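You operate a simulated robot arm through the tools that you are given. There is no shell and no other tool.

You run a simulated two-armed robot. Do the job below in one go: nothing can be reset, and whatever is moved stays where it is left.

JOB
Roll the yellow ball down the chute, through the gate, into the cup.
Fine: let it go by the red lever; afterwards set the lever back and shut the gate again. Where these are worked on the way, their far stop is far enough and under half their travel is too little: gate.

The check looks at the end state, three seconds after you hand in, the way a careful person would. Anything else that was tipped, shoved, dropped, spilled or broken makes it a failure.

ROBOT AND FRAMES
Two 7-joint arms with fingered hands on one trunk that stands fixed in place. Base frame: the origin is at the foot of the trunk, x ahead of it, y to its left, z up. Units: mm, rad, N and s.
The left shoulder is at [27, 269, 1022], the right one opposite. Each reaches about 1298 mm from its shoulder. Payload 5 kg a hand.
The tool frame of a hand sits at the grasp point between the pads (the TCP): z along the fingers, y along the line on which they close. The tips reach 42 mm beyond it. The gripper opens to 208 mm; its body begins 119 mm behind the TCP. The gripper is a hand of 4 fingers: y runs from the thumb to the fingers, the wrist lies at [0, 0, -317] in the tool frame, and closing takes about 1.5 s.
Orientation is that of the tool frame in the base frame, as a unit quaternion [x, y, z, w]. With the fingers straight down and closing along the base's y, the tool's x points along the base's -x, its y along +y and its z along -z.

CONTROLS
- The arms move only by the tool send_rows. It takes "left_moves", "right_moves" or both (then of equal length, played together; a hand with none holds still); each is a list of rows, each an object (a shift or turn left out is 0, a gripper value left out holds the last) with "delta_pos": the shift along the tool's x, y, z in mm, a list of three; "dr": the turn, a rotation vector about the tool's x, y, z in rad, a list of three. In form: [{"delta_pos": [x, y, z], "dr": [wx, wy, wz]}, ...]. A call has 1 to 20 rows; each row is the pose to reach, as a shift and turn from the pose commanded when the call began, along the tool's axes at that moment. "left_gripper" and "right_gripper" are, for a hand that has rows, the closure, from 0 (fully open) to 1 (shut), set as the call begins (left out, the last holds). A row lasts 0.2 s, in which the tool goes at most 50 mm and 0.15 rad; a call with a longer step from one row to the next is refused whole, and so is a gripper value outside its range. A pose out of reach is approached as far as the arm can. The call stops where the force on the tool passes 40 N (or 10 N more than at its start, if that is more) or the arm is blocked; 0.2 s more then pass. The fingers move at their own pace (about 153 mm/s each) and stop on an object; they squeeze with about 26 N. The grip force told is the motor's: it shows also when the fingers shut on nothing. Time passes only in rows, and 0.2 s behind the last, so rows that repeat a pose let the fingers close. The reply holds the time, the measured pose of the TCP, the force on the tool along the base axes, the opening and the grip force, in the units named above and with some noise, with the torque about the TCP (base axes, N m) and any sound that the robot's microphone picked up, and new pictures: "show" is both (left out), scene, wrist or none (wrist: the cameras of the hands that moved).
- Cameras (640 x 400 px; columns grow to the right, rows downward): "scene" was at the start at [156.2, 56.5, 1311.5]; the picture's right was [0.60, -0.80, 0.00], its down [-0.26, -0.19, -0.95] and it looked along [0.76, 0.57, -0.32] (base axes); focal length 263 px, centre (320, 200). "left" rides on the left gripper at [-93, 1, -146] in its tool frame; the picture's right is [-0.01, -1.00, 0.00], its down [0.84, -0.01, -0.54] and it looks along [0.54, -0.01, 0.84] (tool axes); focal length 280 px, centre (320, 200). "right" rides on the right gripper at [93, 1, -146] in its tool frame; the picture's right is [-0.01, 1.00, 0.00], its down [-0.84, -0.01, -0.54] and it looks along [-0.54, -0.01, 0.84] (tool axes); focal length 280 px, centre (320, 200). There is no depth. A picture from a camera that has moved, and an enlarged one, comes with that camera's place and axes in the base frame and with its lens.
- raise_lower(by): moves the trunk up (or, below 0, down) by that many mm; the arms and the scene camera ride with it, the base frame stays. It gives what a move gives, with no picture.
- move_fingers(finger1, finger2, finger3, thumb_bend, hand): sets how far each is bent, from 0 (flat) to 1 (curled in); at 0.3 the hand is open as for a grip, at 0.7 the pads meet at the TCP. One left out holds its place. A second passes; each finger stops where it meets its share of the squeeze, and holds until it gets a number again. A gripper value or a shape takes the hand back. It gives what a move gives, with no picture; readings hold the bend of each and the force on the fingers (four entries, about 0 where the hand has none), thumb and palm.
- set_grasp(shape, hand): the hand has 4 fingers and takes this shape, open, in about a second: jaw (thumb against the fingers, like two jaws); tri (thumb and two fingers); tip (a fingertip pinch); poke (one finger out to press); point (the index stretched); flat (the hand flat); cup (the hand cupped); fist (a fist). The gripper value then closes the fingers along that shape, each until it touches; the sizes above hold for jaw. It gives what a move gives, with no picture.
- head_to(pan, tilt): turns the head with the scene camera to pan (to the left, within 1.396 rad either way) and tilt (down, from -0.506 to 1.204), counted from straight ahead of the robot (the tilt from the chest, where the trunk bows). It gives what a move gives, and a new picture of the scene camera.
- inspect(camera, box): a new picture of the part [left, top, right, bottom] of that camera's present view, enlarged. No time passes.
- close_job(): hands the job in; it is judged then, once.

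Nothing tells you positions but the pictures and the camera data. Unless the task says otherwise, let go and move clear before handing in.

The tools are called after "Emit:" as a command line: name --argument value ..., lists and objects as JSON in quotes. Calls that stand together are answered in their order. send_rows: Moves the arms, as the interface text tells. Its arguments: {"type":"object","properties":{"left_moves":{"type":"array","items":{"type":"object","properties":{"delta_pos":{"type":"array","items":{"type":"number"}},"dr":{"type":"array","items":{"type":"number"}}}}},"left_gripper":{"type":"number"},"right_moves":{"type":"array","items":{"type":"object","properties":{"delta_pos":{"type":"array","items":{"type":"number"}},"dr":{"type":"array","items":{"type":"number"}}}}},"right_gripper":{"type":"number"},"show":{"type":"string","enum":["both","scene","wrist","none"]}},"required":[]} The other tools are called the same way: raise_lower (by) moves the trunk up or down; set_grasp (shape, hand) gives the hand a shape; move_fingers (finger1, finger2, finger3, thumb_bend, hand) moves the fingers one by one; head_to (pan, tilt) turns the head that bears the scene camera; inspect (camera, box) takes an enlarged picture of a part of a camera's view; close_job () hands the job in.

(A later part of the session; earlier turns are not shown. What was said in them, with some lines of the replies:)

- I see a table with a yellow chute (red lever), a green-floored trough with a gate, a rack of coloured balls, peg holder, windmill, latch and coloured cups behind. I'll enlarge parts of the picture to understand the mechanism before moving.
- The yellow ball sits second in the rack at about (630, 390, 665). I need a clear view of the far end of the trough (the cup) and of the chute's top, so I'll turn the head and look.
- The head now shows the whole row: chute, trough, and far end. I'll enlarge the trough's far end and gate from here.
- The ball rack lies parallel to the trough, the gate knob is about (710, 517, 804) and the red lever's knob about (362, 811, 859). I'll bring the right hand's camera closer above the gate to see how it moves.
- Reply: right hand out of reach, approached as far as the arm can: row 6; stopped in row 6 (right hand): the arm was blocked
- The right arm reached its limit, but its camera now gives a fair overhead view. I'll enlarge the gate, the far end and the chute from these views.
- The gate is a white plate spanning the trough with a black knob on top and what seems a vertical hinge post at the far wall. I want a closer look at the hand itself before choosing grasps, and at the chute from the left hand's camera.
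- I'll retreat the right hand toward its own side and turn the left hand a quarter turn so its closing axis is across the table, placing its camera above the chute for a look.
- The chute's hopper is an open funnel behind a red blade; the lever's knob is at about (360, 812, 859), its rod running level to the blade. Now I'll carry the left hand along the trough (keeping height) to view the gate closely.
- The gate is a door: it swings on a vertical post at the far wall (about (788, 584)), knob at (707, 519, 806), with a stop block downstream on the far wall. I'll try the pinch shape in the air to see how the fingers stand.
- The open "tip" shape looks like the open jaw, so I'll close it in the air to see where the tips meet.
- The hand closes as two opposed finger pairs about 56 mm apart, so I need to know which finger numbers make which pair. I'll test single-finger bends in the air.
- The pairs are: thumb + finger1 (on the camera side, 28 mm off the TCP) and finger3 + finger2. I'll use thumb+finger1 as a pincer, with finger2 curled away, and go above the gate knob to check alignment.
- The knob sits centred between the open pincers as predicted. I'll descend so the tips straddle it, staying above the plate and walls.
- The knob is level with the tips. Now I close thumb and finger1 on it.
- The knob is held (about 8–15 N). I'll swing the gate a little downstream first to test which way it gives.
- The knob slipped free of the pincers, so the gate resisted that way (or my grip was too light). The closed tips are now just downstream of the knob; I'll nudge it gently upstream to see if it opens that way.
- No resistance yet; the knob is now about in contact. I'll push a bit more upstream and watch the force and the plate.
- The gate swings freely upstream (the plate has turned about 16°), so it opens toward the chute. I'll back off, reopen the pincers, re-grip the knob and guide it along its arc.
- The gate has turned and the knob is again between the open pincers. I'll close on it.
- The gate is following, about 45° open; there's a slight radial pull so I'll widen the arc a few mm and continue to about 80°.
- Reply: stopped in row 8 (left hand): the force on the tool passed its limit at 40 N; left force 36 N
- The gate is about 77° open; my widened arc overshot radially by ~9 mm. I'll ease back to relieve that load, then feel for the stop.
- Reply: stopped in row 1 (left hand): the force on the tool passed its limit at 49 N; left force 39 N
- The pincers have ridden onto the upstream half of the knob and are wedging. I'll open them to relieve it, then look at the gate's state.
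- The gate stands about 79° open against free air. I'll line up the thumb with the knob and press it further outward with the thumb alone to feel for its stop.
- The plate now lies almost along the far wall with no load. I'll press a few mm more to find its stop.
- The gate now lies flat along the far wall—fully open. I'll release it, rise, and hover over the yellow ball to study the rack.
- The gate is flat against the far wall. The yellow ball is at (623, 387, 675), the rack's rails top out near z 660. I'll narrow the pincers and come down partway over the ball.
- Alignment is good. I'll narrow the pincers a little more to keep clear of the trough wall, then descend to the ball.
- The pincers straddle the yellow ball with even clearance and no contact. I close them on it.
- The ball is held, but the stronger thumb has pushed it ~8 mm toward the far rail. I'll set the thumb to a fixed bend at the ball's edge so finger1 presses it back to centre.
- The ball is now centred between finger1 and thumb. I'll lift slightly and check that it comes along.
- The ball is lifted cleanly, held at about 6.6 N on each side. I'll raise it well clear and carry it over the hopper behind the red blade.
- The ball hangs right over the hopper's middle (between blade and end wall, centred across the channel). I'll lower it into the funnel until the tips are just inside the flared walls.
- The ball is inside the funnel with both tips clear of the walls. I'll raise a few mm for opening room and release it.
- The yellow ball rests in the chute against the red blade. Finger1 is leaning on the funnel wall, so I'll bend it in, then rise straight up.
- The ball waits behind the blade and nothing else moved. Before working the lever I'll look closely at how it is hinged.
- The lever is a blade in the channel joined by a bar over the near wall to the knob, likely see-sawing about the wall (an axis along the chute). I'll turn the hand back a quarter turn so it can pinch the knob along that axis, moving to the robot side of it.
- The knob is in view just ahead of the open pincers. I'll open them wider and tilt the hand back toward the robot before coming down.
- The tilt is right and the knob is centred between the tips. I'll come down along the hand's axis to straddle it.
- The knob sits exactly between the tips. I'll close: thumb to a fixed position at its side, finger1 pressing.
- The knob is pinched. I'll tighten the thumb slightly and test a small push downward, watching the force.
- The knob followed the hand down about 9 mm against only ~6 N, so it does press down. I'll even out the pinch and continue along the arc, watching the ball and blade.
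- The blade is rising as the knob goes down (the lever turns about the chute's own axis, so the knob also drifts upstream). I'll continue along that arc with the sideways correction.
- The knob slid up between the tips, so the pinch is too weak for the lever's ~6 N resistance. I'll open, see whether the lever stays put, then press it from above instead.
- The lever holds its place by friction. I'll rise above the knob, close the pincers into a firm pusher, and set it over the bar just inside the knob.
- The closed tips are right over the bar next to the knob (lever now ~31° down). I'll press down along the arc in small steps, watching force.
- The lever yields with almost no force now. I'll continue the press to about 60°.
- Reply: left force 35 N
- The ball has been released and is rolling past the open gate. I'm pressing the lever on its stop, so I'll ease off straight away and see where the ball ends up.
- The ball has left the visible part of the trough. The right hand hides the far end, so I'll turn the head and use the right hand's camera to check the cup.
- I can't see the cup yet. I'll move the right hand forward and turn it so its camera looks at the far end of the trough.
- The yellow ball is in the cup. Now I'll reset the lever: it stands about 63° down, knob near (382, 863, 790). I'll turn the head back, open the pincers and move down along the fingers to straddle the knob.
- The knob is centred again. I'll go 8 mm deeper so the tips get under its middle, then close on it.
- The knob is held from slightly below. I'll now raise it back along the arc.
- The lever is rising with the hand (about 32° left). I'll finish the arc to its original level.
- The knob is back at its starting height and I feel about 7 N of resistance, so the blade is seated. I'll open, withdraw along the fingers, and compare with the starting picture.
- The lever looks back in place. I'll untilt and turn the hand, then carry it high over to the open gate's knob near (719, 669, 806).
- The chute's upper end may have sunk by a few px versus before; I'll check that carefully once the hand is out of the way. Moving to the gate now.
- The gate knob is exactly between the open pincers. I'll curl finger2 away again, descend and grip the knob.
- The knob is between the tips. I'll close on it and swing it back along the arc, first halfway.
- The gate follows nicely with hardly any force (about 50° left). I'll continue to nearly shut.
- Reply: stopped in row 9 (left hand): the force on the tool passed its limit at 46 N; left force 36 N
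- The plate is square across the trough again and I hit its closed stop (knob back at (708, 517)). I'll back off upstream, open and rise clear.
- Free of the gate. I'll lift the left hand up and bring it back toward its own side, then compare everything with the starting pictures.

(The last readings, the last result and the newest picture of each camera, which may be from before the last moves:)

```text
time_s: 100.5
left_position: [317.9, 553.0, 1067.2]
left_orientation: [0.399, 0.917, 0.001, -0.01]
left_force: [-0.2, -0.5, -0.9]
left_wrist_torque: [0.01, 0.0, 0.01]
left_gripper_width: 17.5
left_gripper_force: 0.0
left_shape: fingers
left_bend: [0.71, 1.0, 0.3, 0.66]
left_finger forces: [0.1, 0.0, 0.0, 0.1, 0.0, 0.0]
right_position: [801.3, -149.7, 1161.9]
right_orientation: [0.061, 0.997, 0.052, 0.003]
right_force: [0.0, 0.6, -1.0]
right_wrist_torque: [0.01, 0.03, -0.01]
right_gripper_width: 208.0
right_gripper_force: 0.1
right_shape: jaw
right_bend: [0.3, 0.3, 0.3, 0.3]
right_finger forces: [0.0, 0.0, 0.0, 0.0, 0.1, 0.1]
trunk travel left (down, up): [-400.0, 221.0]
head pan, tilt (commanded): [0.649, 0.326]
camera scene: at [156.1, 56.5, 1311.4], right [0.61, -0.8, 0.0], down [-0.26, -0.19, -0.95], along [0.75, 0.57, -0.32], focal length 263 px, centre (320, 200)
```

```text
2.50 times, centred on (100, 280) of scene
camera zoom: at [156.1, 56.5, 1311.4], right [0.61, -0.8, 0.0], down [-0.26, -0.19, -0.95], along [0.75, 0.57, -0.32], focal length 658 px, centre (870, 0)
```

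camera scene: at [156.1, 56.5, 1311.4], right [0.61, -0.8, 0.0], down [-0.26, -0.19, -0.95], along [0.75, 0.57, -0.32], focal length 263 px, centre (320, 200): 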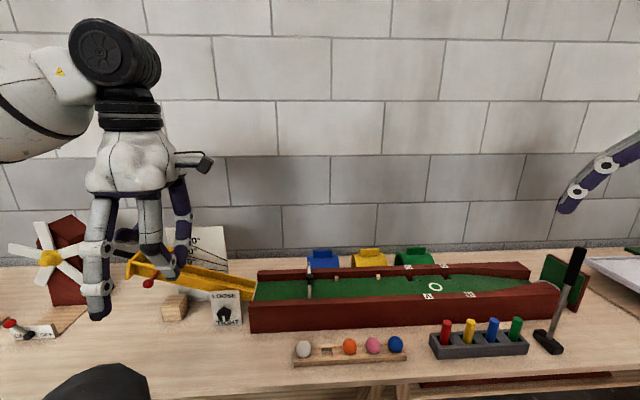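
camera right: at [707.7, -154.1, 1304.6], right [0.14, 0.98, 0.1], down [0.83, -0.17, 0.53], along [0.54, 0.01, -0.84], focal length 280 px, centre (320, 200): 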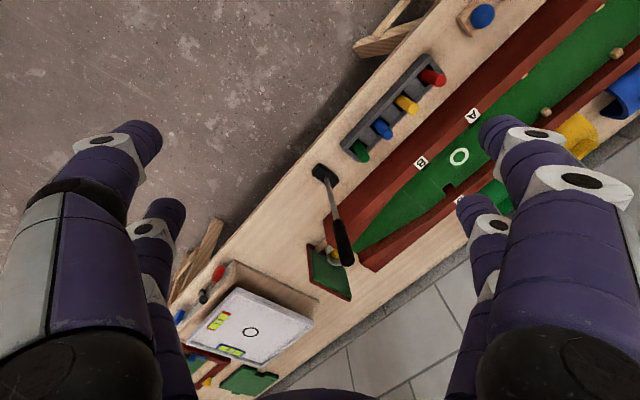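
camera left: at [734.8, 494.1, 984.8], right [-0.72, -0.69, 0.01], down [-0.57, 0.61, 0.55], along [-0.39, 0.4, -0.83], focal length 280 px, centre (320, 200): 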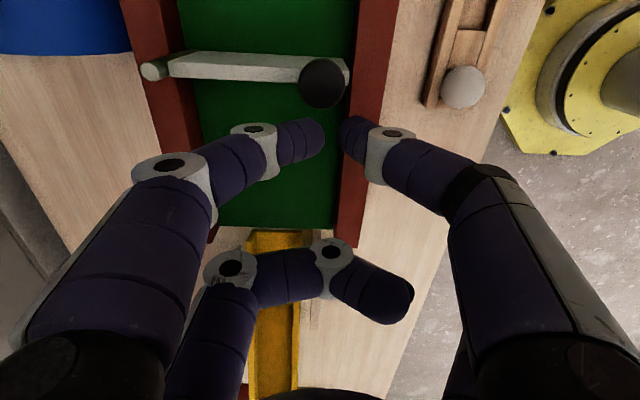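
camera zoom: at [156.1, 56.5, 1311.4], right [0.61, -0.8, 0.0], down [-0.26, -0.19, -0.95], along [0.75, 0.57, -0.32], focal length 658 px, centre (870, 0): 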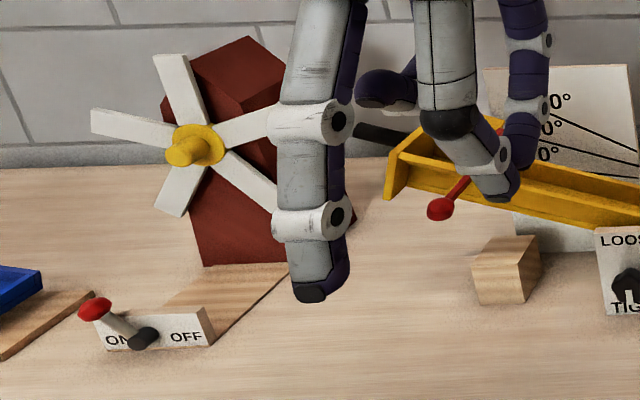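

Gate, pegs, tunnels, hammer and windmill all match the start. I'll move the left hand out of the way and take a last clear look at the lever, chute and cup.

Emit:
send_rows --left_moves '[{"delta_pos": [20, 15, -28]}, {"delta_pos": [41, 30, -56]}, {"delta_pos": [62, 45, -85]}, {"delta_pos": [90, 65, -113]}, {"delta_pos": [123, 88, -130]}, {"delta_pos": [123, 88, -130]}]' --show "scene"

Emit:
inspect --camera "scene" --box '[90, 200, 290, 340]'

Emit:
inspect --camera "right" --box '[290, 200, 410, 310]'

```text
time_s: 101.9
left_position: [299.8, 704.5, 1197.9]
left_orientation: [0.401, 0.916, 0.001, -0.009]
left_force: [-0.2, -0.3, 0.0]
left_wrist_torque: [0.01, 0.03, 0.03]
left_gripper_width: 17.6
left_gripper_force: 0.0
left_shape: fingers
left_bend: [0.71, 1.0, 0.3, 0.66]
left_finger forces: [0.0, 0.0, 0.0, 0.0, 0.0, 0.0]
right_position: [801.1, -149.4, 1160.5]
right_orientation: [0.062, 0.997, 0.053, 0.003]
right_force: [0.2, 0.4, 0.8]
right_wrist_torque: [0.03, 0.04, -0.02]
right_gripper_width: 207.7
right_gripper_force: 0.1
right_shape: jaw
right_bend: [0.3, 0.3, 0.3, 0.3]
right_finger forces: [0.0, 0.0, 0.0, 0.0, 0.0, 0.1]
trunk travel left (down, up): [-400.0, 221.0]
head pan, tilt (commanded): [0.649, 0.326]
camera scene: at [156.4, 56.6, 1311.3], right [0.6, -0.8, 0.0], down [-0.26, -0.19, -0.95], along [0.75, 0.57, -0.32], focal length 263 px, centre (320, 200)
```

scene: 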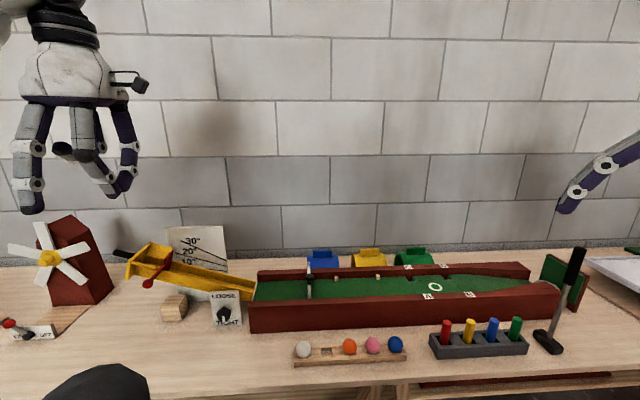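

```text
2.86 times, centred on (190, 270) of scene
camera zoom: at [156.4, 56.6, 1311.3], right [0.6, -0.8, 0.0], down [-0.26, -0.19, -0.95], along [0.75, 0.57, -0.32], focal length 753 px, centre (691, 0)
```

zoom: 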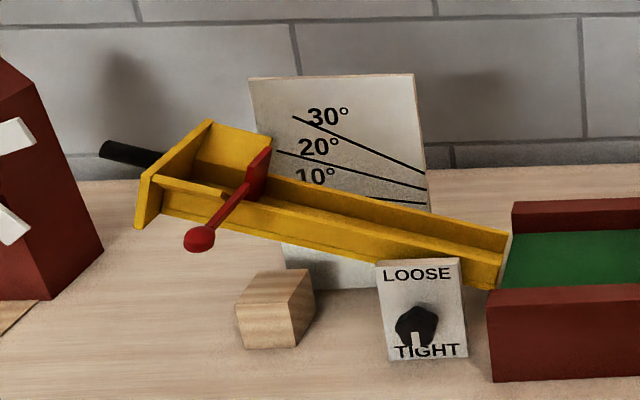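

```text
3.64 times, centred on (350, 255) of right
camera zoom: at [707.1, -154.0, 1304.8], right [0.14, 0.99, 0.1], down [0.83, -0.17, 0.53], along [0.54, 0.01, -0.84], focal length 1020 px, centre (211, 0)
```

zoom: 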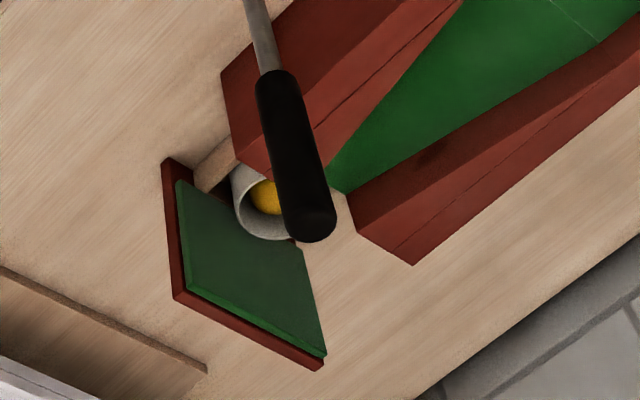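

All is as it should be except that pressing the lever on its stop made the chute's upper end sag about 5 mm (~1°). I'd rather put that back: I'll hover over its black handle with the fingers open.

Emit:
move_fingers --hand "left" --finger1 0.56 --finger2 0.52 --finger3 0.52 --thumb_bend 0.56

Emit:
send_rows --left_moves '[{"delta_pos": [21.6, 29.6, 23.7], "dr": [-0.0054, -0.0173, 0]}, {"delta_pos": [43.3, 59.2, 47.4], "dr": [-0.0054, -0.0173, 0]}, {"delta_pos": [64.9, 88.8, 71.2], "dr": [-0.0054, -0.0173, 0]}, {"delta_pos": [86.5, 118.4, 94.9], "dr": [-0.0054, -0.0173, 0]}, {"delta_pos": [108.2, 148, 118.6], "dr": [-0.0054, -0.0173, 0]}, {"delta_pos": [129.8, 177.6, 142.3], "dr": [-0.0054, -0.0173, 0]}, {"delta_pos": [151.5, 207.2, 166], "dr": [-0.0054, -0.0173, 0]}, {"delta_pos": [173.1, 236.8, 189.8], "dr": [-0.0054, -0.0173, 0]}, {"delta_pos": [173.1, 236.8, 189.8], "dr": [-0.0054, -0.0173, 0]}]' --show "both"

Emit:
inspect --camera "left" --box '[220, 0, 420, 180]'

```text
time_s: 102.9
left_position: [298.9, 702.9, 1197.3]
left_orientation: [0.4, 0.916, 0.001, -0.01]
left_force: [-0.3, -0.4, 0.1]
left_wrist_torque: [0.0, 0.03, 0.0]
left_gripper_width: 80.5
left_gripper_force: 0.1
left_shape: fingers
left_bend: [0.56, 0.52, 0.52, 0.56]
left_finger forces: [0.0, 0.0, 0.0, 0.0, 0.1, 0.1]
right_position: [801.2, -150.4, 1161.3]
right_orientation: [0.061, 0.997, 0.052, 0.003]
right_force: [-0.4, 0.5, 0.1]
right_wrist_torque: [0.01, 0.03, -0.03]
right_gripper_width: 207.8
right_gripper_force: 0.1
right_shape: jaw
right_bend: [0.3, 0.3, 0.3, 0.3]
right_finger forces: [0.0, 0.0, 0.0, 0.1, 0.1, 0.0]
trunk travel left (down, up): [-400.0, 221.0]
head pan, tilt (commanded): [0.649, 0.326]
```

```text
time_s: 104.9
left_position: [354.1, 993.8, 1008.6]
left_orientation: [0.4, 0.916, 0.001, 0.0]
left_force: [0.2, 0.7, 0.9]
left_wrist_torque: [0.01, -0.04, -0.04]
left_gripper_width: 81.0
left_gripper_force: 0.0
left_shape: fingers
left_bend: [0.56, 0.52, 0.52, 0.56]
left_finger forces: [0.1, 0.0, 0.0, 0.0, 0.1, 0.0]
right_position: [801.7, -149.7, 1160.3]
right_orientation: [0.061, 0.997, 0.052, 0.003]
right_force: [-0.3, -0.2, 0.2]
right_wrist_torque: [0.09, 0.04, -0.03]
right_gripper_width: 207.8
right_gripper_force: 0.0
right_shape: jaw
right_bend: [0.3, 0.3, 0.3, 0.3]
right_finger forces: [0.0, 0.1, 0.0, 0.1, 0.0, 0.0]
trunk travel left (down, up): [-400.0, 221.0]
head pan, tilt (commanded): [0.649, 0.326]
camera scene: at [156.0, 56.4, 1311.6], right [0.6, -0.8, 0.0], down [-0.26, -0.19, -0.95], along [0.75, 0.57, -0.32], focal length 263 px, centre (320, 200)
camera left: at [417.8, 925.6, 1156.2], right [-0.72, -0.69, 0.0], down [-0.58, 0.61, 0.54], along [-0.37, 0.39, -0.84], focal length 280 px, centre (320, 200)
```

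scene: 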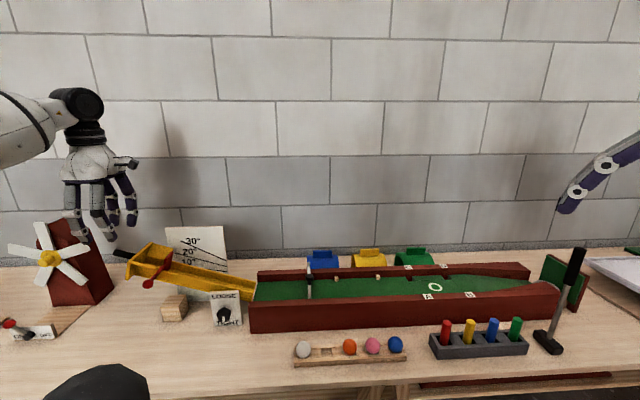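
left: 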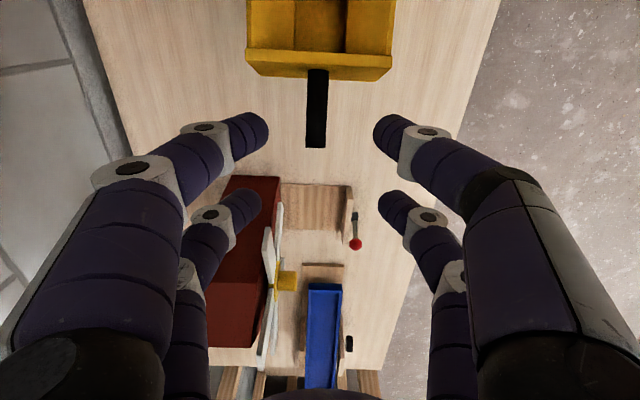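

```text
2.22 times, centred on (320, 90) of left
camera zoom: at [417.8, 925.6, 1156.2], right [-0.72, -0.69, 0.0], down [-0.58, 0.61, 0.54], along [-0.37, 0.39, -0.84], focal length 623 px, centre (320, 444)
```

zoom: 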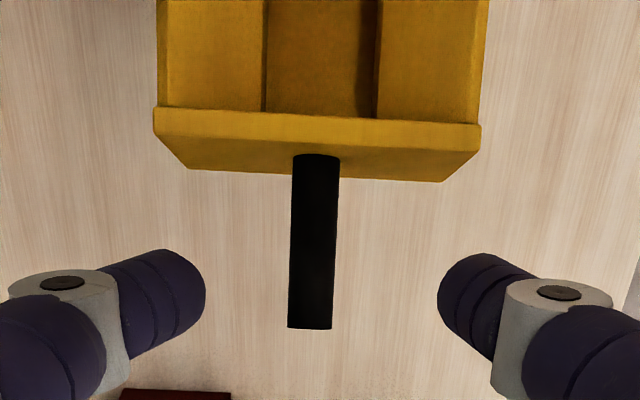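

The handle runs straight between the open fingers. I'll shift 8 mm upstream to clear the end wall, lower so the rod lies between the pincers, and close them loosely beneath it.

Emit:
send_rows --left_moves '[{"delta_pos": [8, 2.6, 0]}, {"delta_pos": [8, 2.6, 30]}, {"delta_pos": [8, 2.6, 60]}, {"delta_pos": [8, 2.6, 90]}, {"delta_pos": [8, 2.6, 107]}, {"delta_pos": [8, 2.6, 107]}]' --show "wrist"

Emit:
inspect --camera "left" --box '[200, 40, 440, 220]'

Emit:
inspect --camera "scene" --box '[60, 200, 200, 300]'

```text
time_s: 106.3
left_position: [350.0, 1001.0, 903.1]
left_orientation: [0.401, 0.916, 0.0, -0.001]
left_force: [0.4, -0.2, 0.4]
left_wrist_torque: [0.06, -0.03, 0.02]
left_gripper_width: 81.1
left_gripper_force: 0.1
left_shape: fingers
left_bend: [0.56, 0.52, 0.52, 0.56]
left_finger forces: [0.0, 0.0, 0.0, 0.0, 0.0, 0.0]
right_position: [800.7, -148.8, 1160.1]
right_orientation: [0.061, 0.997, 0.051, 0.003]
right_force: [0.1, -0.3, 0.0]
right_wrist_torque: [0.02, -0.02, 0.03]
right_gripper_width: 207.8
right_gripper_force: 0.0
right_shape: jaw
right_bend: [0.3, 0.3, 0.3, 0.3]
right_finger forces: [0.1, 0.0, 0.0, 0.0, 0.1, 0.0]
trunk travel left (down, up): [-400.0, 221.0]
head pan, tilt (commanded): [0.649, 0.326]
camera left: at [414.3, 932.7, 1049.8], right [-0.72, -0.69, 0.0], down [-0.58, 0.61, 0.54], along [-0.37, 0.39, -0.84], focal length 280 px, centre (320, 200)
```

left: 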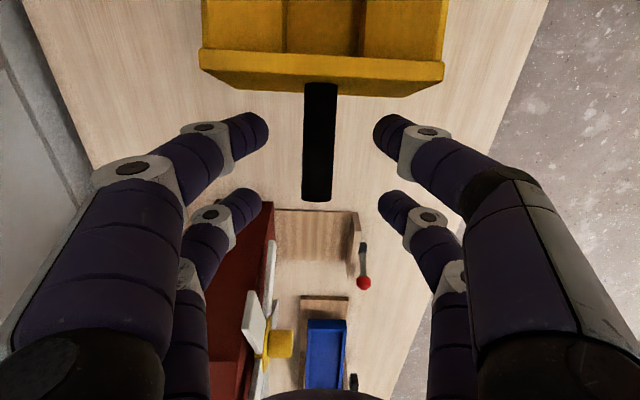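

```text
2.22 times, centred on (320, 130) of left
camera zoom: at [414.3, 932.7, 1049.8], right [-0.72, -0.69, 0.0], down [-0.58, 0.61, 0.54], along [-0.37, 0.39, -0.84], focal length 623 px, centre (320, 356)
```

zoom: 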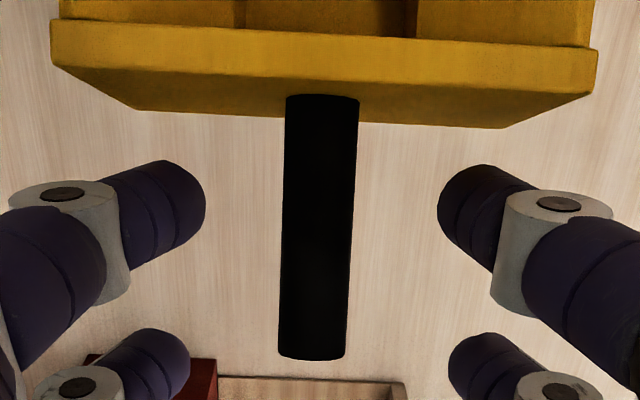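

```text
4.00 times, centred on (130, 250) of scene
camera zoom: at [156.0, 56.5, 1311.5], right [0.6, -0.8, 0.0], down [-0.26, -0.19, -0.95], along [0.75, 0.57, -0.32], focal length 1054 px, centre (1080, 0)
```

zoom: 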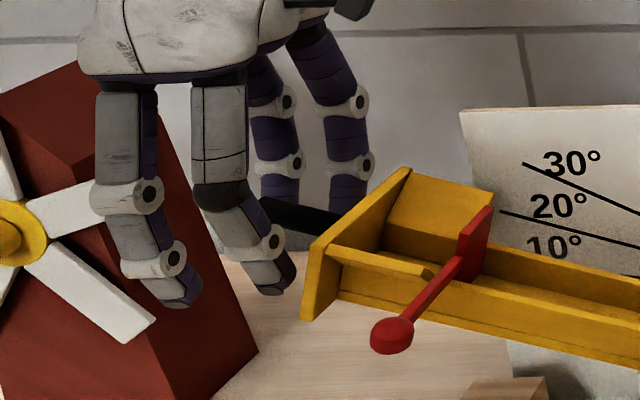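

The rod lies between the open pincers. I'll close them loosely underneath it.

Emit:
move_fingers --hand "left" --finger1 0.69 --thumb_bend 0.69

Emit:
inspect --camera "left" --box '[200, 40, 440, 220]'

Emit:
inspect --camera "scene" --box '[60, 200, 200, 300]'

```text
time_s: 107.3
left_position: [348.2, 1000.3, 904.2]
left_orientation: [0.401, 0.916, 0.001, -0.001]
left_force: [0.1, 0.5, -1.3]
left_wrist_torque: [0.04, 0.02, -0.02]
left_gripper_width: 22.8
left_gripper_force: 2.6
left_shape: fingers
left_bend: [0.67, 0.52, 0.52, 0.68]
left_finger forces: [2.9, 0.0, 0.0, 0.0, 2.7, 0.0]
right_position: [801.5, -151.0, 1160.4]
right_orientation: [0.061, 0.997, 0.052, 0.003]
right_force: [-0.1, -0.2, 0.7]
right_wrist_torque: [0.0, -0.01, -0.01]
right_gripper_width: 207.8
right_gripper_force: 0.1
right_shape: jaw
right_bend: [0.3, 0.3, 0.3, 0.3]
right_finger forces: [0.0, 0.1, 0.0, 0.0, 0.0, 0.0]
trunk travel left (down, up): [-400.0, 221.0]
head pan, tilt (commanded): [0.649, 0.326]
```

```text
2.22 times, centred on (320, 130) of left
camera zoom: at [414.4, 932.9, 1049.7], right [-0.72, -0.69, 0.0], down [-0.58, 0.61, 0.54], along [-0.37, 0.39, -0.84], focal length 623 px, centre (320, 356)
```

zoom: 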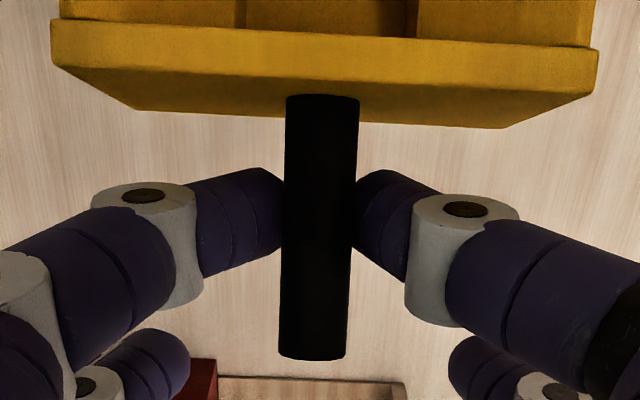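

```text
4.00 times, centred on (130, 250) of scene
camera zoom: at [156.1, 56.7, 1311.5], right [0.6, -0.8, 0.0], down [-0.26, -0.19, -0.95], along [0.75, 0.57, -0.32], focal length 1054 px, centre (1080, 0)
```

zoom: 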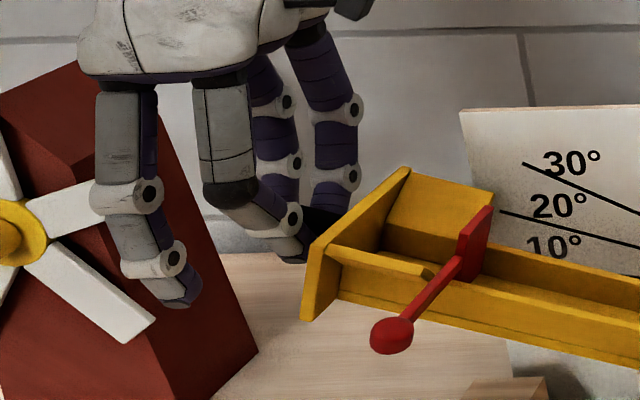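

The pincers cradle the rod evenly (~3 N). I'll lift a few mm and read the force.

Emit:
send_rows --left_moves '[{"delta_pos": [0, 0, -1.5]}, {"delta_pos": [0, 0, -3]}, {"delta_pos": [0, 0, -4]}, {"delta_pos": [0, 0, -4]}]' --show "none"

Emit:
inspect --camera "scene" --box '[60, 200, 200, 300]'

```text
time_s: 108.3
left_position: [348.3, 1000.3, 907.0]
left_orientation: [0.401, 0.916, 0.0, -0.001]
left_force: [-0.3, 0.9, -8.0]
left_wrist_torque: [0.16, 0.19, -0.01]
left_gripper_width: 24.7
left_gripper_force: 3.7
left_shape: fingers
left_bend: [0.67, 0.52, 0.52, 0.68]
left_finger forces: [3.9, 0.0, 0.0, 0.1, 3.6, 0.1]
right_position: [801.2, -149.7, 1160.7]
right_orientation: [0.061, 0.997, 0.052, 0.003]
right_force: [0.5, 0.2, -0.1]
right_wrist_torque: [0.0, 0.0, 0.03]
right_gripper_width: 208.1
right_gripper_force: 0.1
right_shape: jaw
right_bend: [0.3, 0.3, 0.3, 0.3]
right_finger forces: [0.0, 0.0, 0.0, 0.1, 0.1, 0.1]
trunk travel left (down, up): [-400.0, 221.0]
head pan, tilt (commanded): [0.649, 0.326]
```

```text
4.00 times, centred on (130, 250) of scene
camera zoom: at [156.3, 57.1, 1311.4], right [0.6, -0.8, 0.0], down [-0.26, -0.19, -0.95], along [0.75, 0.57, -0.32], focal length 1054 px, centre (1080, 0)
```

zoom: 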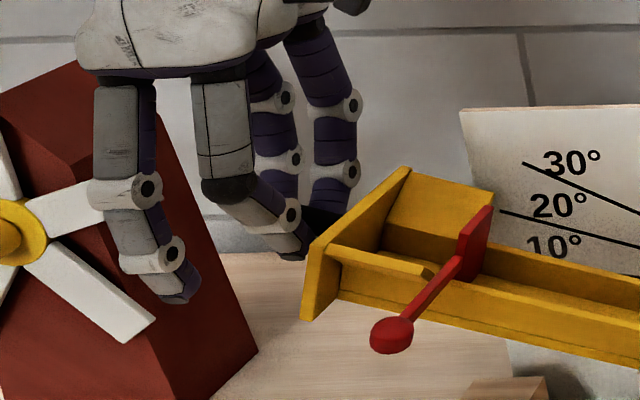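

Only 8 N so far and the chute hasn't moved. I'll firm up the cradle evenly and lift a little more.

Emit:
move_fingers --hand "left" --finger1 0.74 --thumb_bend 0.69

Emit:
send_rows --left_moves '[{"delta_pos": [0, 0, -1.5]}, {"delta_pos": [0, 0, -3]}, {"delta_pos": [0, 0, -4.5]}, {"delta_pos": [0, 0, -4.5]}]' --show "none"

Emit:
inspect --camera "scene" --box '[60, 200, 200, 300]'

Emit:
inspect --camera "left" --box '[200, 40, 440, 220]'

```text
time_s: 109.3
left_position: [349.7, 1000.1, 905.8]
left_orientation: [0.4, 0.916, 0.0, 0.0]
left_force: [2.5, 3.8, -8.2]
left_wrist_torque: [0.28, 0.12, 0.14]
left_gripper_width: 24.3
left_gripper_force: 5.6
left_shape: fingers
left_bend: [0.67, 0.52, 0.52, 0.68]
left_finger forces: [8.0, 0.1, 0.0, 0.0, 3.6, 0.0]
right_position: [801.7, -148.7, 1159.9]
right_orientation: [0.061, 0.997, 0.052, 0.003]
right_force: [-0.3, 0.2, 0.0]
right_wrist_torque: [-0.01, 0.0, 0.0]
right_gripper_width: 208.0
right_gripper_force: 0.0
right_shape: jaw
right_bend: [0.3, 0.3, 0.3, 0.3]
right_finger forces: [0.0, 0.0, 0.0, 0.0, 0.0, 0.0]
trunk travel left (down, up): [-400.0, 221.0]
head pan, tilt (commanded): [0.649, 0.326]
```

```text
time_s: 110.3
left_position: [349.3, 1000.6, 911.5]
left_orientation: [0.4, 0.917, -0.001, 0.0]
left_force: [2.6, 1.0, -10.8]
left_wrist_torque: [0.29, 0.19, 0.08]
left_gripper_width: 25.9
left_gripper_force: 5.6
left_shape: fingers
left_bend: [0.67, 0.52, 0.52, 0.68]
left_finger forces: [7.8, 0.0, 0.0, 0.1, 4.2, 0.0]
right_position: [800.9, -149.2, 1160.2]
right_orientation: [0.061, 0.997, 0.052, 0.003]
right_force: [0.1, 0.7, 0.1]
right_wrist_torque: [-0.02, 0.01, 0.0]
right_gripper_width: 207.9
right_gripper_force: 0.0
right_shape: jaw
right_bend: [0.3, 0.3, 0.3, 0.3]
right_finger forces: [0.1, 0.0, 0.1, 0.0, 0.0, 0.0]
trunk travel left (down, up): [-400.0, 221.0]
head pan, tilt (commanded): [0.649, 0.326]
```

```text
4.00 times, centred on (130, 250) of scene
camera zoom: at [156.5, 57.3, 1311.4], right [0.6, -0.8, 0.0], down [-0.26, -0.19, -0.95], along [0.75, 0.57, -0.32], focal length 1054 px, centre (1080, 0)
```

zoom: 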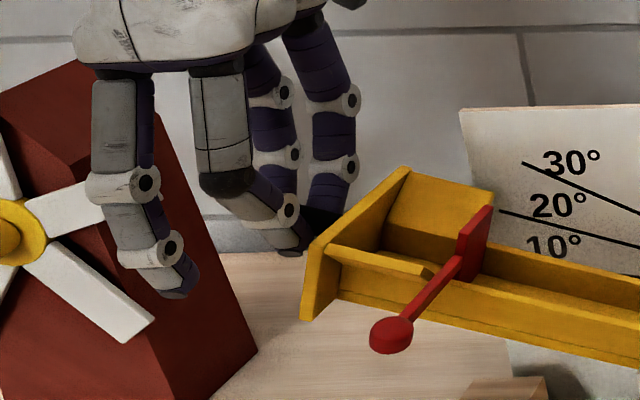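

```text
2.22 times, centred on (320, 130) of left
camera zoom: at [414.8, 933.4, 1057.4], right [-0.72, -0.69, 0.0], down [-0.58, 0.61, 0.54], along [-0.37, 0.39, -0.84], focal length 623 px, centre (320, 356)
```

zoom: 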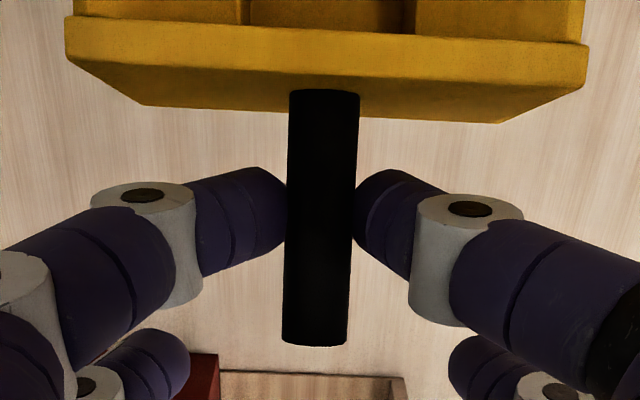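

The rod slides through the light cradle at ~11 N. I'll re-seat a little lower, squeeze more firmly and try once more, gently.

Emit:
send_rows --left_moves '[{"delta_pos": [0, 0, 5]}, {"delta_pos": [0, 0, 9]}, {"delta_pos": [0, 0, 9]}]' --show "none"

Emit:
move_fingers --hand "left" --finger1 0.8 --thumb_bend 0.71

Emit:
send_rows --left_moves '[{"delta_pos": [0, 0, -2]}, {"delta_pos": [0, 0, -4]}, {"delta_pos": [0, 0, -6]}, {"delta_pos": [0, 0, -6]}]' --show "none"

Emit:
inspect --camera "scene" --box '[60, 200, 200, 300]'

```text
time_s: 111.1
left_position: [349.5, 1001.3, 902.3]
left_orientation: [0.4, 0.916, 0.0, -0.001]
left_force: [2.8, 3.6, 1.4]
left_wrist_torque: [0.09, -0.13, 0.17]
left_gripper_width: 22.0
left_gripper_force: 4.7
left_shape: fingers
left_bend: [0.68, 0.52, 0.52, 0.68]
left_finger forces: [6.9, 0.0, 0.1, 0.0, 2.3, 0.1]
right_position: [801.1, -150.2, 1160.8]
right_orientation: [0.061, 0.997, 0.052, 0.003]
right_force: [0.1, 0.1, 0.7]
right_wrist_torque: [0.0, -0.02, 0.02]
right_gripper_width: 207.8
right_gripper_force: 0.1
right_shape: jaw
right_bend: [0.3, 0.3, 0.3, 0.3]
right_finger forces: [0.0, 0.0, 0.0, 0.1, 0.1, 0.1]
trunk travel left (down, up): [-400.0, 221.0]
head pan, tilt (commanded): [0.649, 0.326]
```

```text
time_s: 112.1
left_position: [348.7, 1000.7, 902.0]
left_orientation: [0.401, 0.916, -0.001, -0.001]
left_force: [0.0, 1.2, -4.0]
left_wrist_torque: [0.14, 0.1, 0.02]
left_gripper_width: 21.2
left_gripper_force: 7.7
left_shape: fingers
left_bend: [0.67, 0.52, 0.52, 0.69]
left_finger forces: [8.4, 0.0, 0.0, 0.0, 7.4, 0.0]
right_position: [800.9, -148.6, 1161.0]
right_orientation: [0.061, 0.997, 0.052, 0.003]
right_force: [0.1, -0.4, 0.1]
right_wrist_torque: [0.01, 0.01, 0.0]
right_gripper_width: 207.7
right_gripper_force: 0.1
right_shape: jaw
right_bend: [0.3, 0.3, 0.3, 0.3]
right_finger forces: [0.1, 0.1, 0.0, 0.0, 0.0, 0.1]
trunk travel left (down, up): [-400.0, 221.0]
head pan, tilt (commanded): [0.649, 0.326]
```

```text
time_s: 113.1
left_position: [350.5, 1000.9, 907.5]
left_orientation: [0.401, 0.916, 0.0, 0.001]
left_force: [1.4, -2.2, -18.0]
left_wrist_torque: [0.36, 0.34, -0.05]
left_gripper_width: 22.2
left_gripper_force: 8.1
left_shape: fingers
left_bend: [0.68, 0.52, 0.52, 0.68]
left_finger forces: [8.5, 0.0, 0.0, 0.1, 8.4, 0.1]
right_position: [801.2, -149.2, 1160.4]
right_orientation: [0.062, 0.997, 0.052, 0.004]
right_force: [-1.0, 0.0, 0.3]
right_wrist_torque: [0.01, 0.0, -0.01]
right_gripper_width: 207.7
right_gripper_force: 0.1
right_shape: jaw
right_bend: [0.3, 0.3, 0.3, 0.3]
right_finger forces: [0.1, 0.0, 0.0, 0.0, 0.0, 0.0]
trunk travel left (down, up): [-400.0, 221.0]
head pan, tilt (commanded): [0.649, 0.326]
```

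```text
4.00 times, centred on (130, 250) of scene
camera zoom: at [156.7, 57.5, 1311.3], right [0.6, -0.8, 0.0], down [-0.26, -0.19, -0.95], along [0.75, 0.57, -0.32], focal length 1054 px, centre (1080, 0)
```

zoom: 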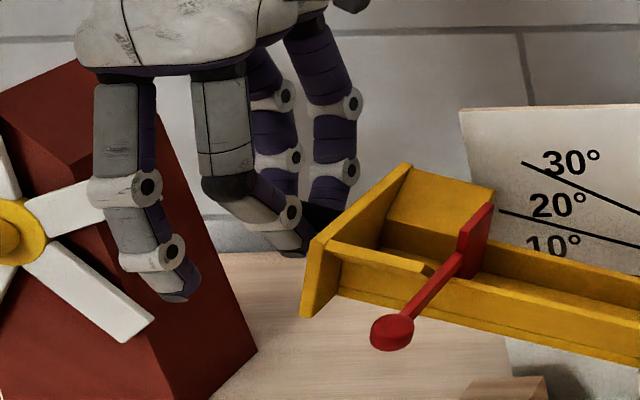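

The chute rose about 4 of the ~6 px needed, at 18 N. A little more lift.

Emit:
send_rows --left_moves '[{"delta_pos": [0, 0, -1]}, {"delta_pos": [0, 0, -2]}, {"delta_pos": [0, 0, -2.5]}, {"delta_pos": [0, 0, -2.5]}]' --show "none"

Emit:
inspect --camera "scene" --box '[60, 200, 200, 300]'

Emit:
inspect --camera "scene" --box '[90, 200, 290, 340]'

```text
time_s: 114.1
left_position: [349.9, 1001.0, 909.9]
left_orientation: [0.4, 0.916, -0.001, 0.0]
left_force: [2.7, -2.7, -18.1]
left_wrist_torque: [0.34, 0.33, -0.01]
left_gripper_width: 23.8
left_gripper_force: 9.3
left_shape: fingers
left_bend: [0.67, 0.52, 0.52, 0.68]
left_finger forces: [9.3, 0.0, 0.0, 0.0, 8.4, 0.0]
right_position: [802.5, -148.8, 1159.6]
right_orientation: [0.06, 0.997, 0.051, 0.003]
right_force: [1.0, 0.2, 0.3]
right_wrist_torque: [0.03, -0.01, -0.03]
right_gripper_width: 207.9
right_gripper_force: 0.0
right_shape: jaw
right_bend: [0.3, 0.3, 0.3, 0.3]
right_finger forces: [0.0, 0.0, 0.0, 0.0, 0.0, 0.0]
trunk travel left (down, up): [-400.0, 221.0]
head pan, tilt (commanded): [0.649, 0.326]
```

```text
4.00 times, centred on (130, 250) of scene
camera zoom: at [156.7, 57.6, 1311.3], right [0.6, -0.8, 0.0], down [-0.26, -0.19, -0.95], along [0.75, 0.57, -0.32], focal length 1054 px, centre (1080, 0)
```

zoom: 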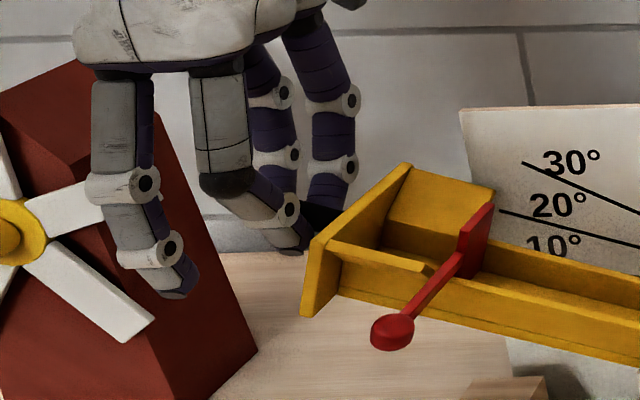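

```text
2.86 times, centred on (190, 270) of scene
camera zoom: at [156.7, 57.6, 1311.3], right [0.6, -0.8, 0.0], down [-0.26, -0.19, -0.95], along [0.75, 0.57, -0.32], focal length 753 px, centre (691, 0)
```

zoom: 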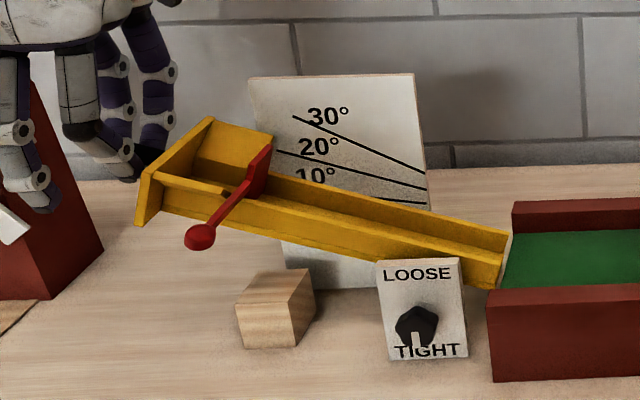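

The chute's corner, knob and blade are back at their starting pixels. I'll open the fingers without pulling, then rise straight up.

Emit:
move_fingers --hand "left" --finger1 0.55 --thumb_bend 0.55

Emit:
send_rows --left_moves '[{"delta_pos": [0, 0, -30]}, {"delta_pos": [0, 0, -65]}, {"delta_pos": [0, 0, -100]}, {"delta_pos": [0, 0, -140]}, {"delta_pos": [0, -20, -180]}, {"delta_pos": [-20, -60, -210]}, {"delta_pos": [-40, -100, -240]}, {"delta_pos": [-60, -140, -260]}, {"delta_pos": [-60, -140, -260]}]' --show "both"

Emit:
inspect --camera "scene" --box '[90, 200, 290, 340]'

Emit:
inspect --camera "scene" --box '[0, 200, 200, 360]'

Emit:
inspect --camera "scene" --box '[240, 230, 440, 370]'

Emit:
inspect --camera "right" --box '[290, 200, 410, 310]'

```text
time_s: 115.1
left_position: [348.8, 1000.6, 912.3]
left_orientation: [0.401, 0.916, 0.0, -0.001]
left_force: [1.1, 0.2, 0.1]
left_wrist_torque: [-0.01, 0.02, -0.01]
left_gripper_width: 85.8
left_gripper_force: 0.1
left_shape: fingers
left_bend: [0.55, 0.52, 0.52, 0.55]
left_finger forces: [0.0, 0.0, 0.1, 0.0, 0.1, 0.1]
right_position: [801.9, -149.5, 1160.7]
right_orientation: [0.06, 0.997, 0.052, 0.004]
right_force: [-0.4, -0.7, 0.4]
right_wrist_torque: [0.05, -0.05, -0.02]
right_gripper_width: 208.2
right_gripper_force: 0.1
right_shape: jaw
right_bend: [0.3, 0.3, 0.3, 0.3]
right_finger forces: [0.1, 0.0, 0.0, 0.1, 0.0, 0.1]
trunk travel left (down, up): [-400.0, 221.0]
head pan, tilt (commanded): [0.649, 0.326]
```

```text
refused: row 6 steps farther than a row can; nothing moved
```

```text
2.86 times, centred on (190, 270) of scene
camera zoom: at [156.1, 56.5, 1311.5], right [0.6, -0.8, 0.0], down [-0.26, -0.19, -0.95], along [0.75, 0.57, -0.32], focal length 753 px, centre (691, 0)
```

zoom: 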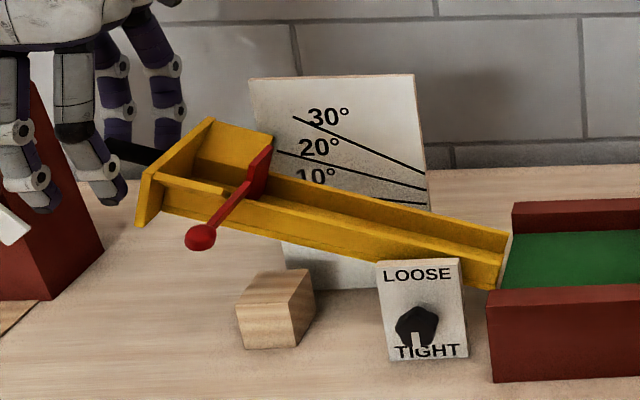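

```text
2.50 times, centred on (100, 280) of scene
camera zoom: at [156.1, 56.5, 1311.5], right [0.6, -0.8, 0.0], down [-0.26, -0.19, -0.95], along [0.75, 0.57, -0.32], focal length 658 px, centre (870, 0)
```

zoom: 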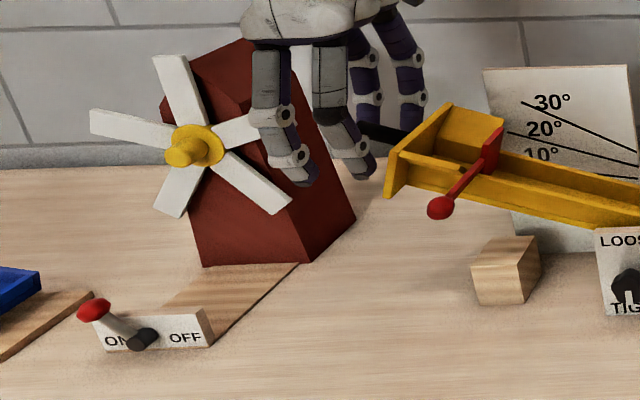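

```text
2.86 times, centred on (340, 300) of scene
camera zoom: at [156.1, 56.5, 1311.5], right [0.6, -0.8, 0.0], down [-0.26, -0.19, -0.95], along [0.75, 0.57, -0.32], focal length 753 px, centre (263, -86)
```

zoom: 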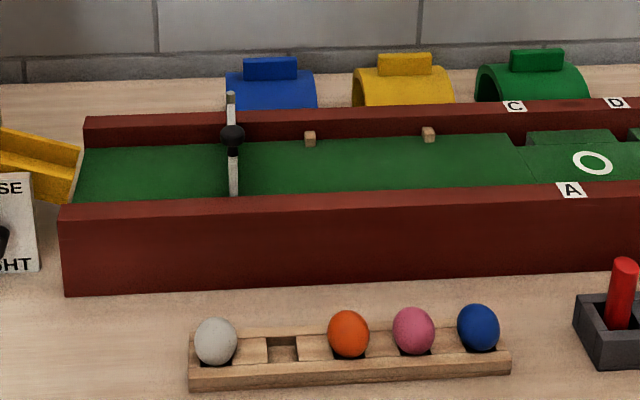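

```text
3.64 times, centred on (350, 255) of right
camera zoom: at [706.7, -153.9, 1305.3], right [0.14, 0.99, 0.1], down [0.83, -0.17, 0.53], along [0.54, 0.01, -0.84], focal length 1020 px, centre (211, 0)
```

zoom: 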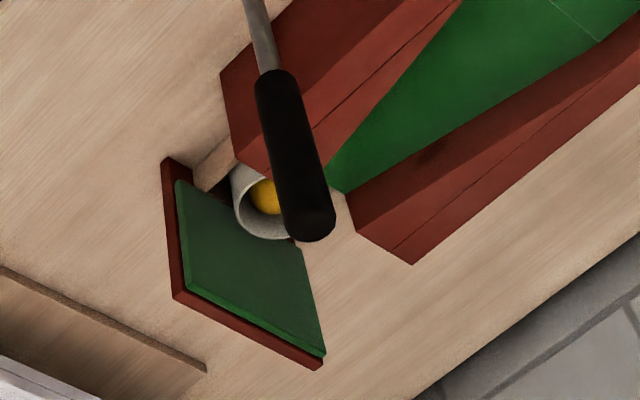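

After release the chute stands at its starting position (corner and knob pixels match the first picture). One row was too long, so I'll repeat the retreat in shorter steps.

Emit:
send_rows --left_moves '[{"delta_pos": [0, 0, -30]}, {"delta_pos": [0, 0, -65]}, {"delta_pos": [0, 0, -100]}, {"delta_pos": [0, 0, -140]}, {"delta_pos": [0, -15, -180]}, {"delta_pos": [-10, -45, -210]}, {"delta_pos": [-20, -80, -235]}, {"delta_pos": [-30, -120, -250]}, {"delta_pos": [-40, -160, -255]}, {"delta_pos": [-40, -160, -255]}]' --show "scene"

Emit:
inspect --camera "scene" --box '[90, 200, 290, 340]'

Emit:
inspect --camera "scene" --box '[0, 200, 200, 360]'

```text
time_s: 117.3
left_position: [260.9, 863.2, 1166.0]
left_orientation: [0.401, 0.916, -0.001, -0.001]
left_force: [1.2, 1.0, -0.6]
left_wrist_torque: [-0.01, 0.05, -0.01]
left_gripper_width: 86.1
left_gripper_force: 0.2
left_shape: fingers
left_bend: [0.55, 0.52, 0.52, 0.55]
left_finger forces: [0.0, 0.0, 0.1, 0.1, 0.0, 0.0]
right_position: [801.3, -148.1, 1160.2]
right_orientation: [0.061, 0.997, 0.053, 0.003]
right_force: [0.0, 0.4, -0.5]
right_wrist_torque: [0.02, 0.01, 0.03]
right_gripper_width: 207.7
right_gripper_force: 0.0
right_shape: jaw
right_bend: [0.3, 0.3, 0.3, 0.3]
right_finger forces: [0.0, 0.0, 0.0, 0.1, 0.0, 0.0]
trunk travel left (down, up): [-400.0, 221.0]
head pan, tilt (commanded): [0.649, 0.326]
camera scene: at [156.3, 56.8, 1311.3], right [0.6, -0.8, 0.0], down [-0.26, -0.19, -0.95], along [0.75, 0.57, -0.32], focal length 263 px, centre (320, 200)
```

scene: 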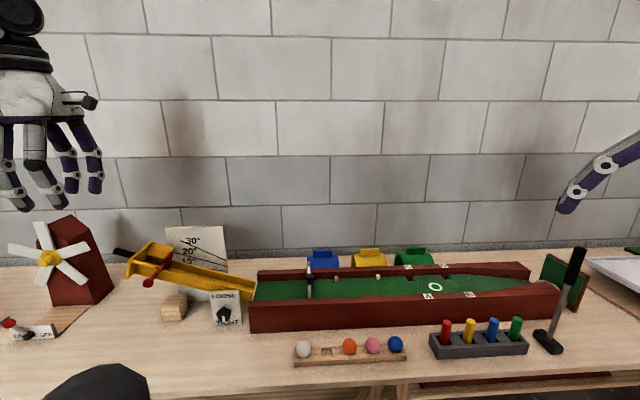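

```text
2.86 times, centred on (190, 270) of scene
camera zoom: at [156.3, 56.8, 1311.3], right [0.6, -0.8, 0.0], down [-0.26, -0.19, -0.95], along [0.75, 0.57, -0.32], focal length 753 px, centre (691, 0)
```

zoom: 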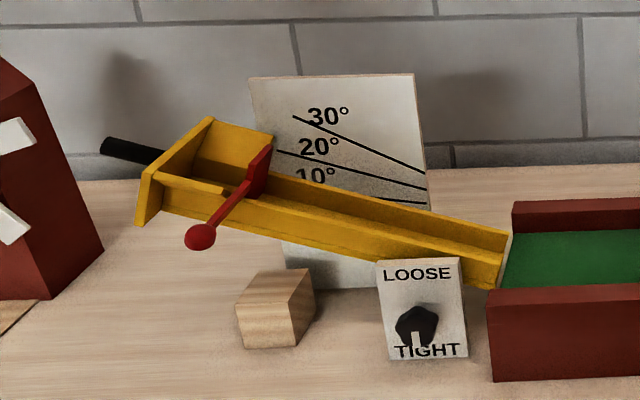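

```text
2.50 times, centred on (100, 280) of scene
camera zoom: at [156.3, 56.8, 1311.3], right [0.6, -0.8, 0.0], down [-0.26, -0.19, -0.95], along [0.75, 0.57, -0.32], focal length 658 px, centre (870, 0)
```

zoom: 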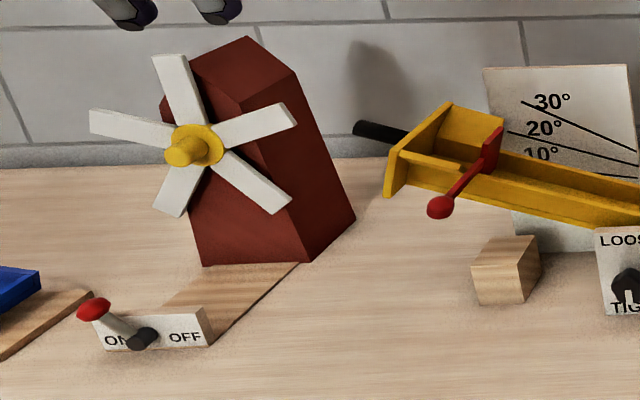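

The yellow ball lies in the cup and the gate is shut against its stop. The lever and chute are back as they were at the start, everything else is unmoved, and both hands are clear. I'm handing in the job.

Emit:
close_job

```text
The job is handed in.
```

The yellow ball rolled down the chute, through the open gate and into the cup, and I've handed the job in. The result of the check hasn't come back.

- **Release:** I let the ball go with the red lever. Afterwards I set the lever back to its starting position.
- **Gate:** I swung it fully open for the ball, then shut it again against its stop.
- **Chute:** Pressing the lever against its stop made the chute's upper end sag about 5 mm. I lifted it back by the handle, and it now matches the starting picture to within 1–2 pixels, about 1–2 mm.
- **Everything else:** The other balls, the pegs, tunnels, windmill and hammer match the starting pictures. Both hands were open and clear of everything when I handed in.
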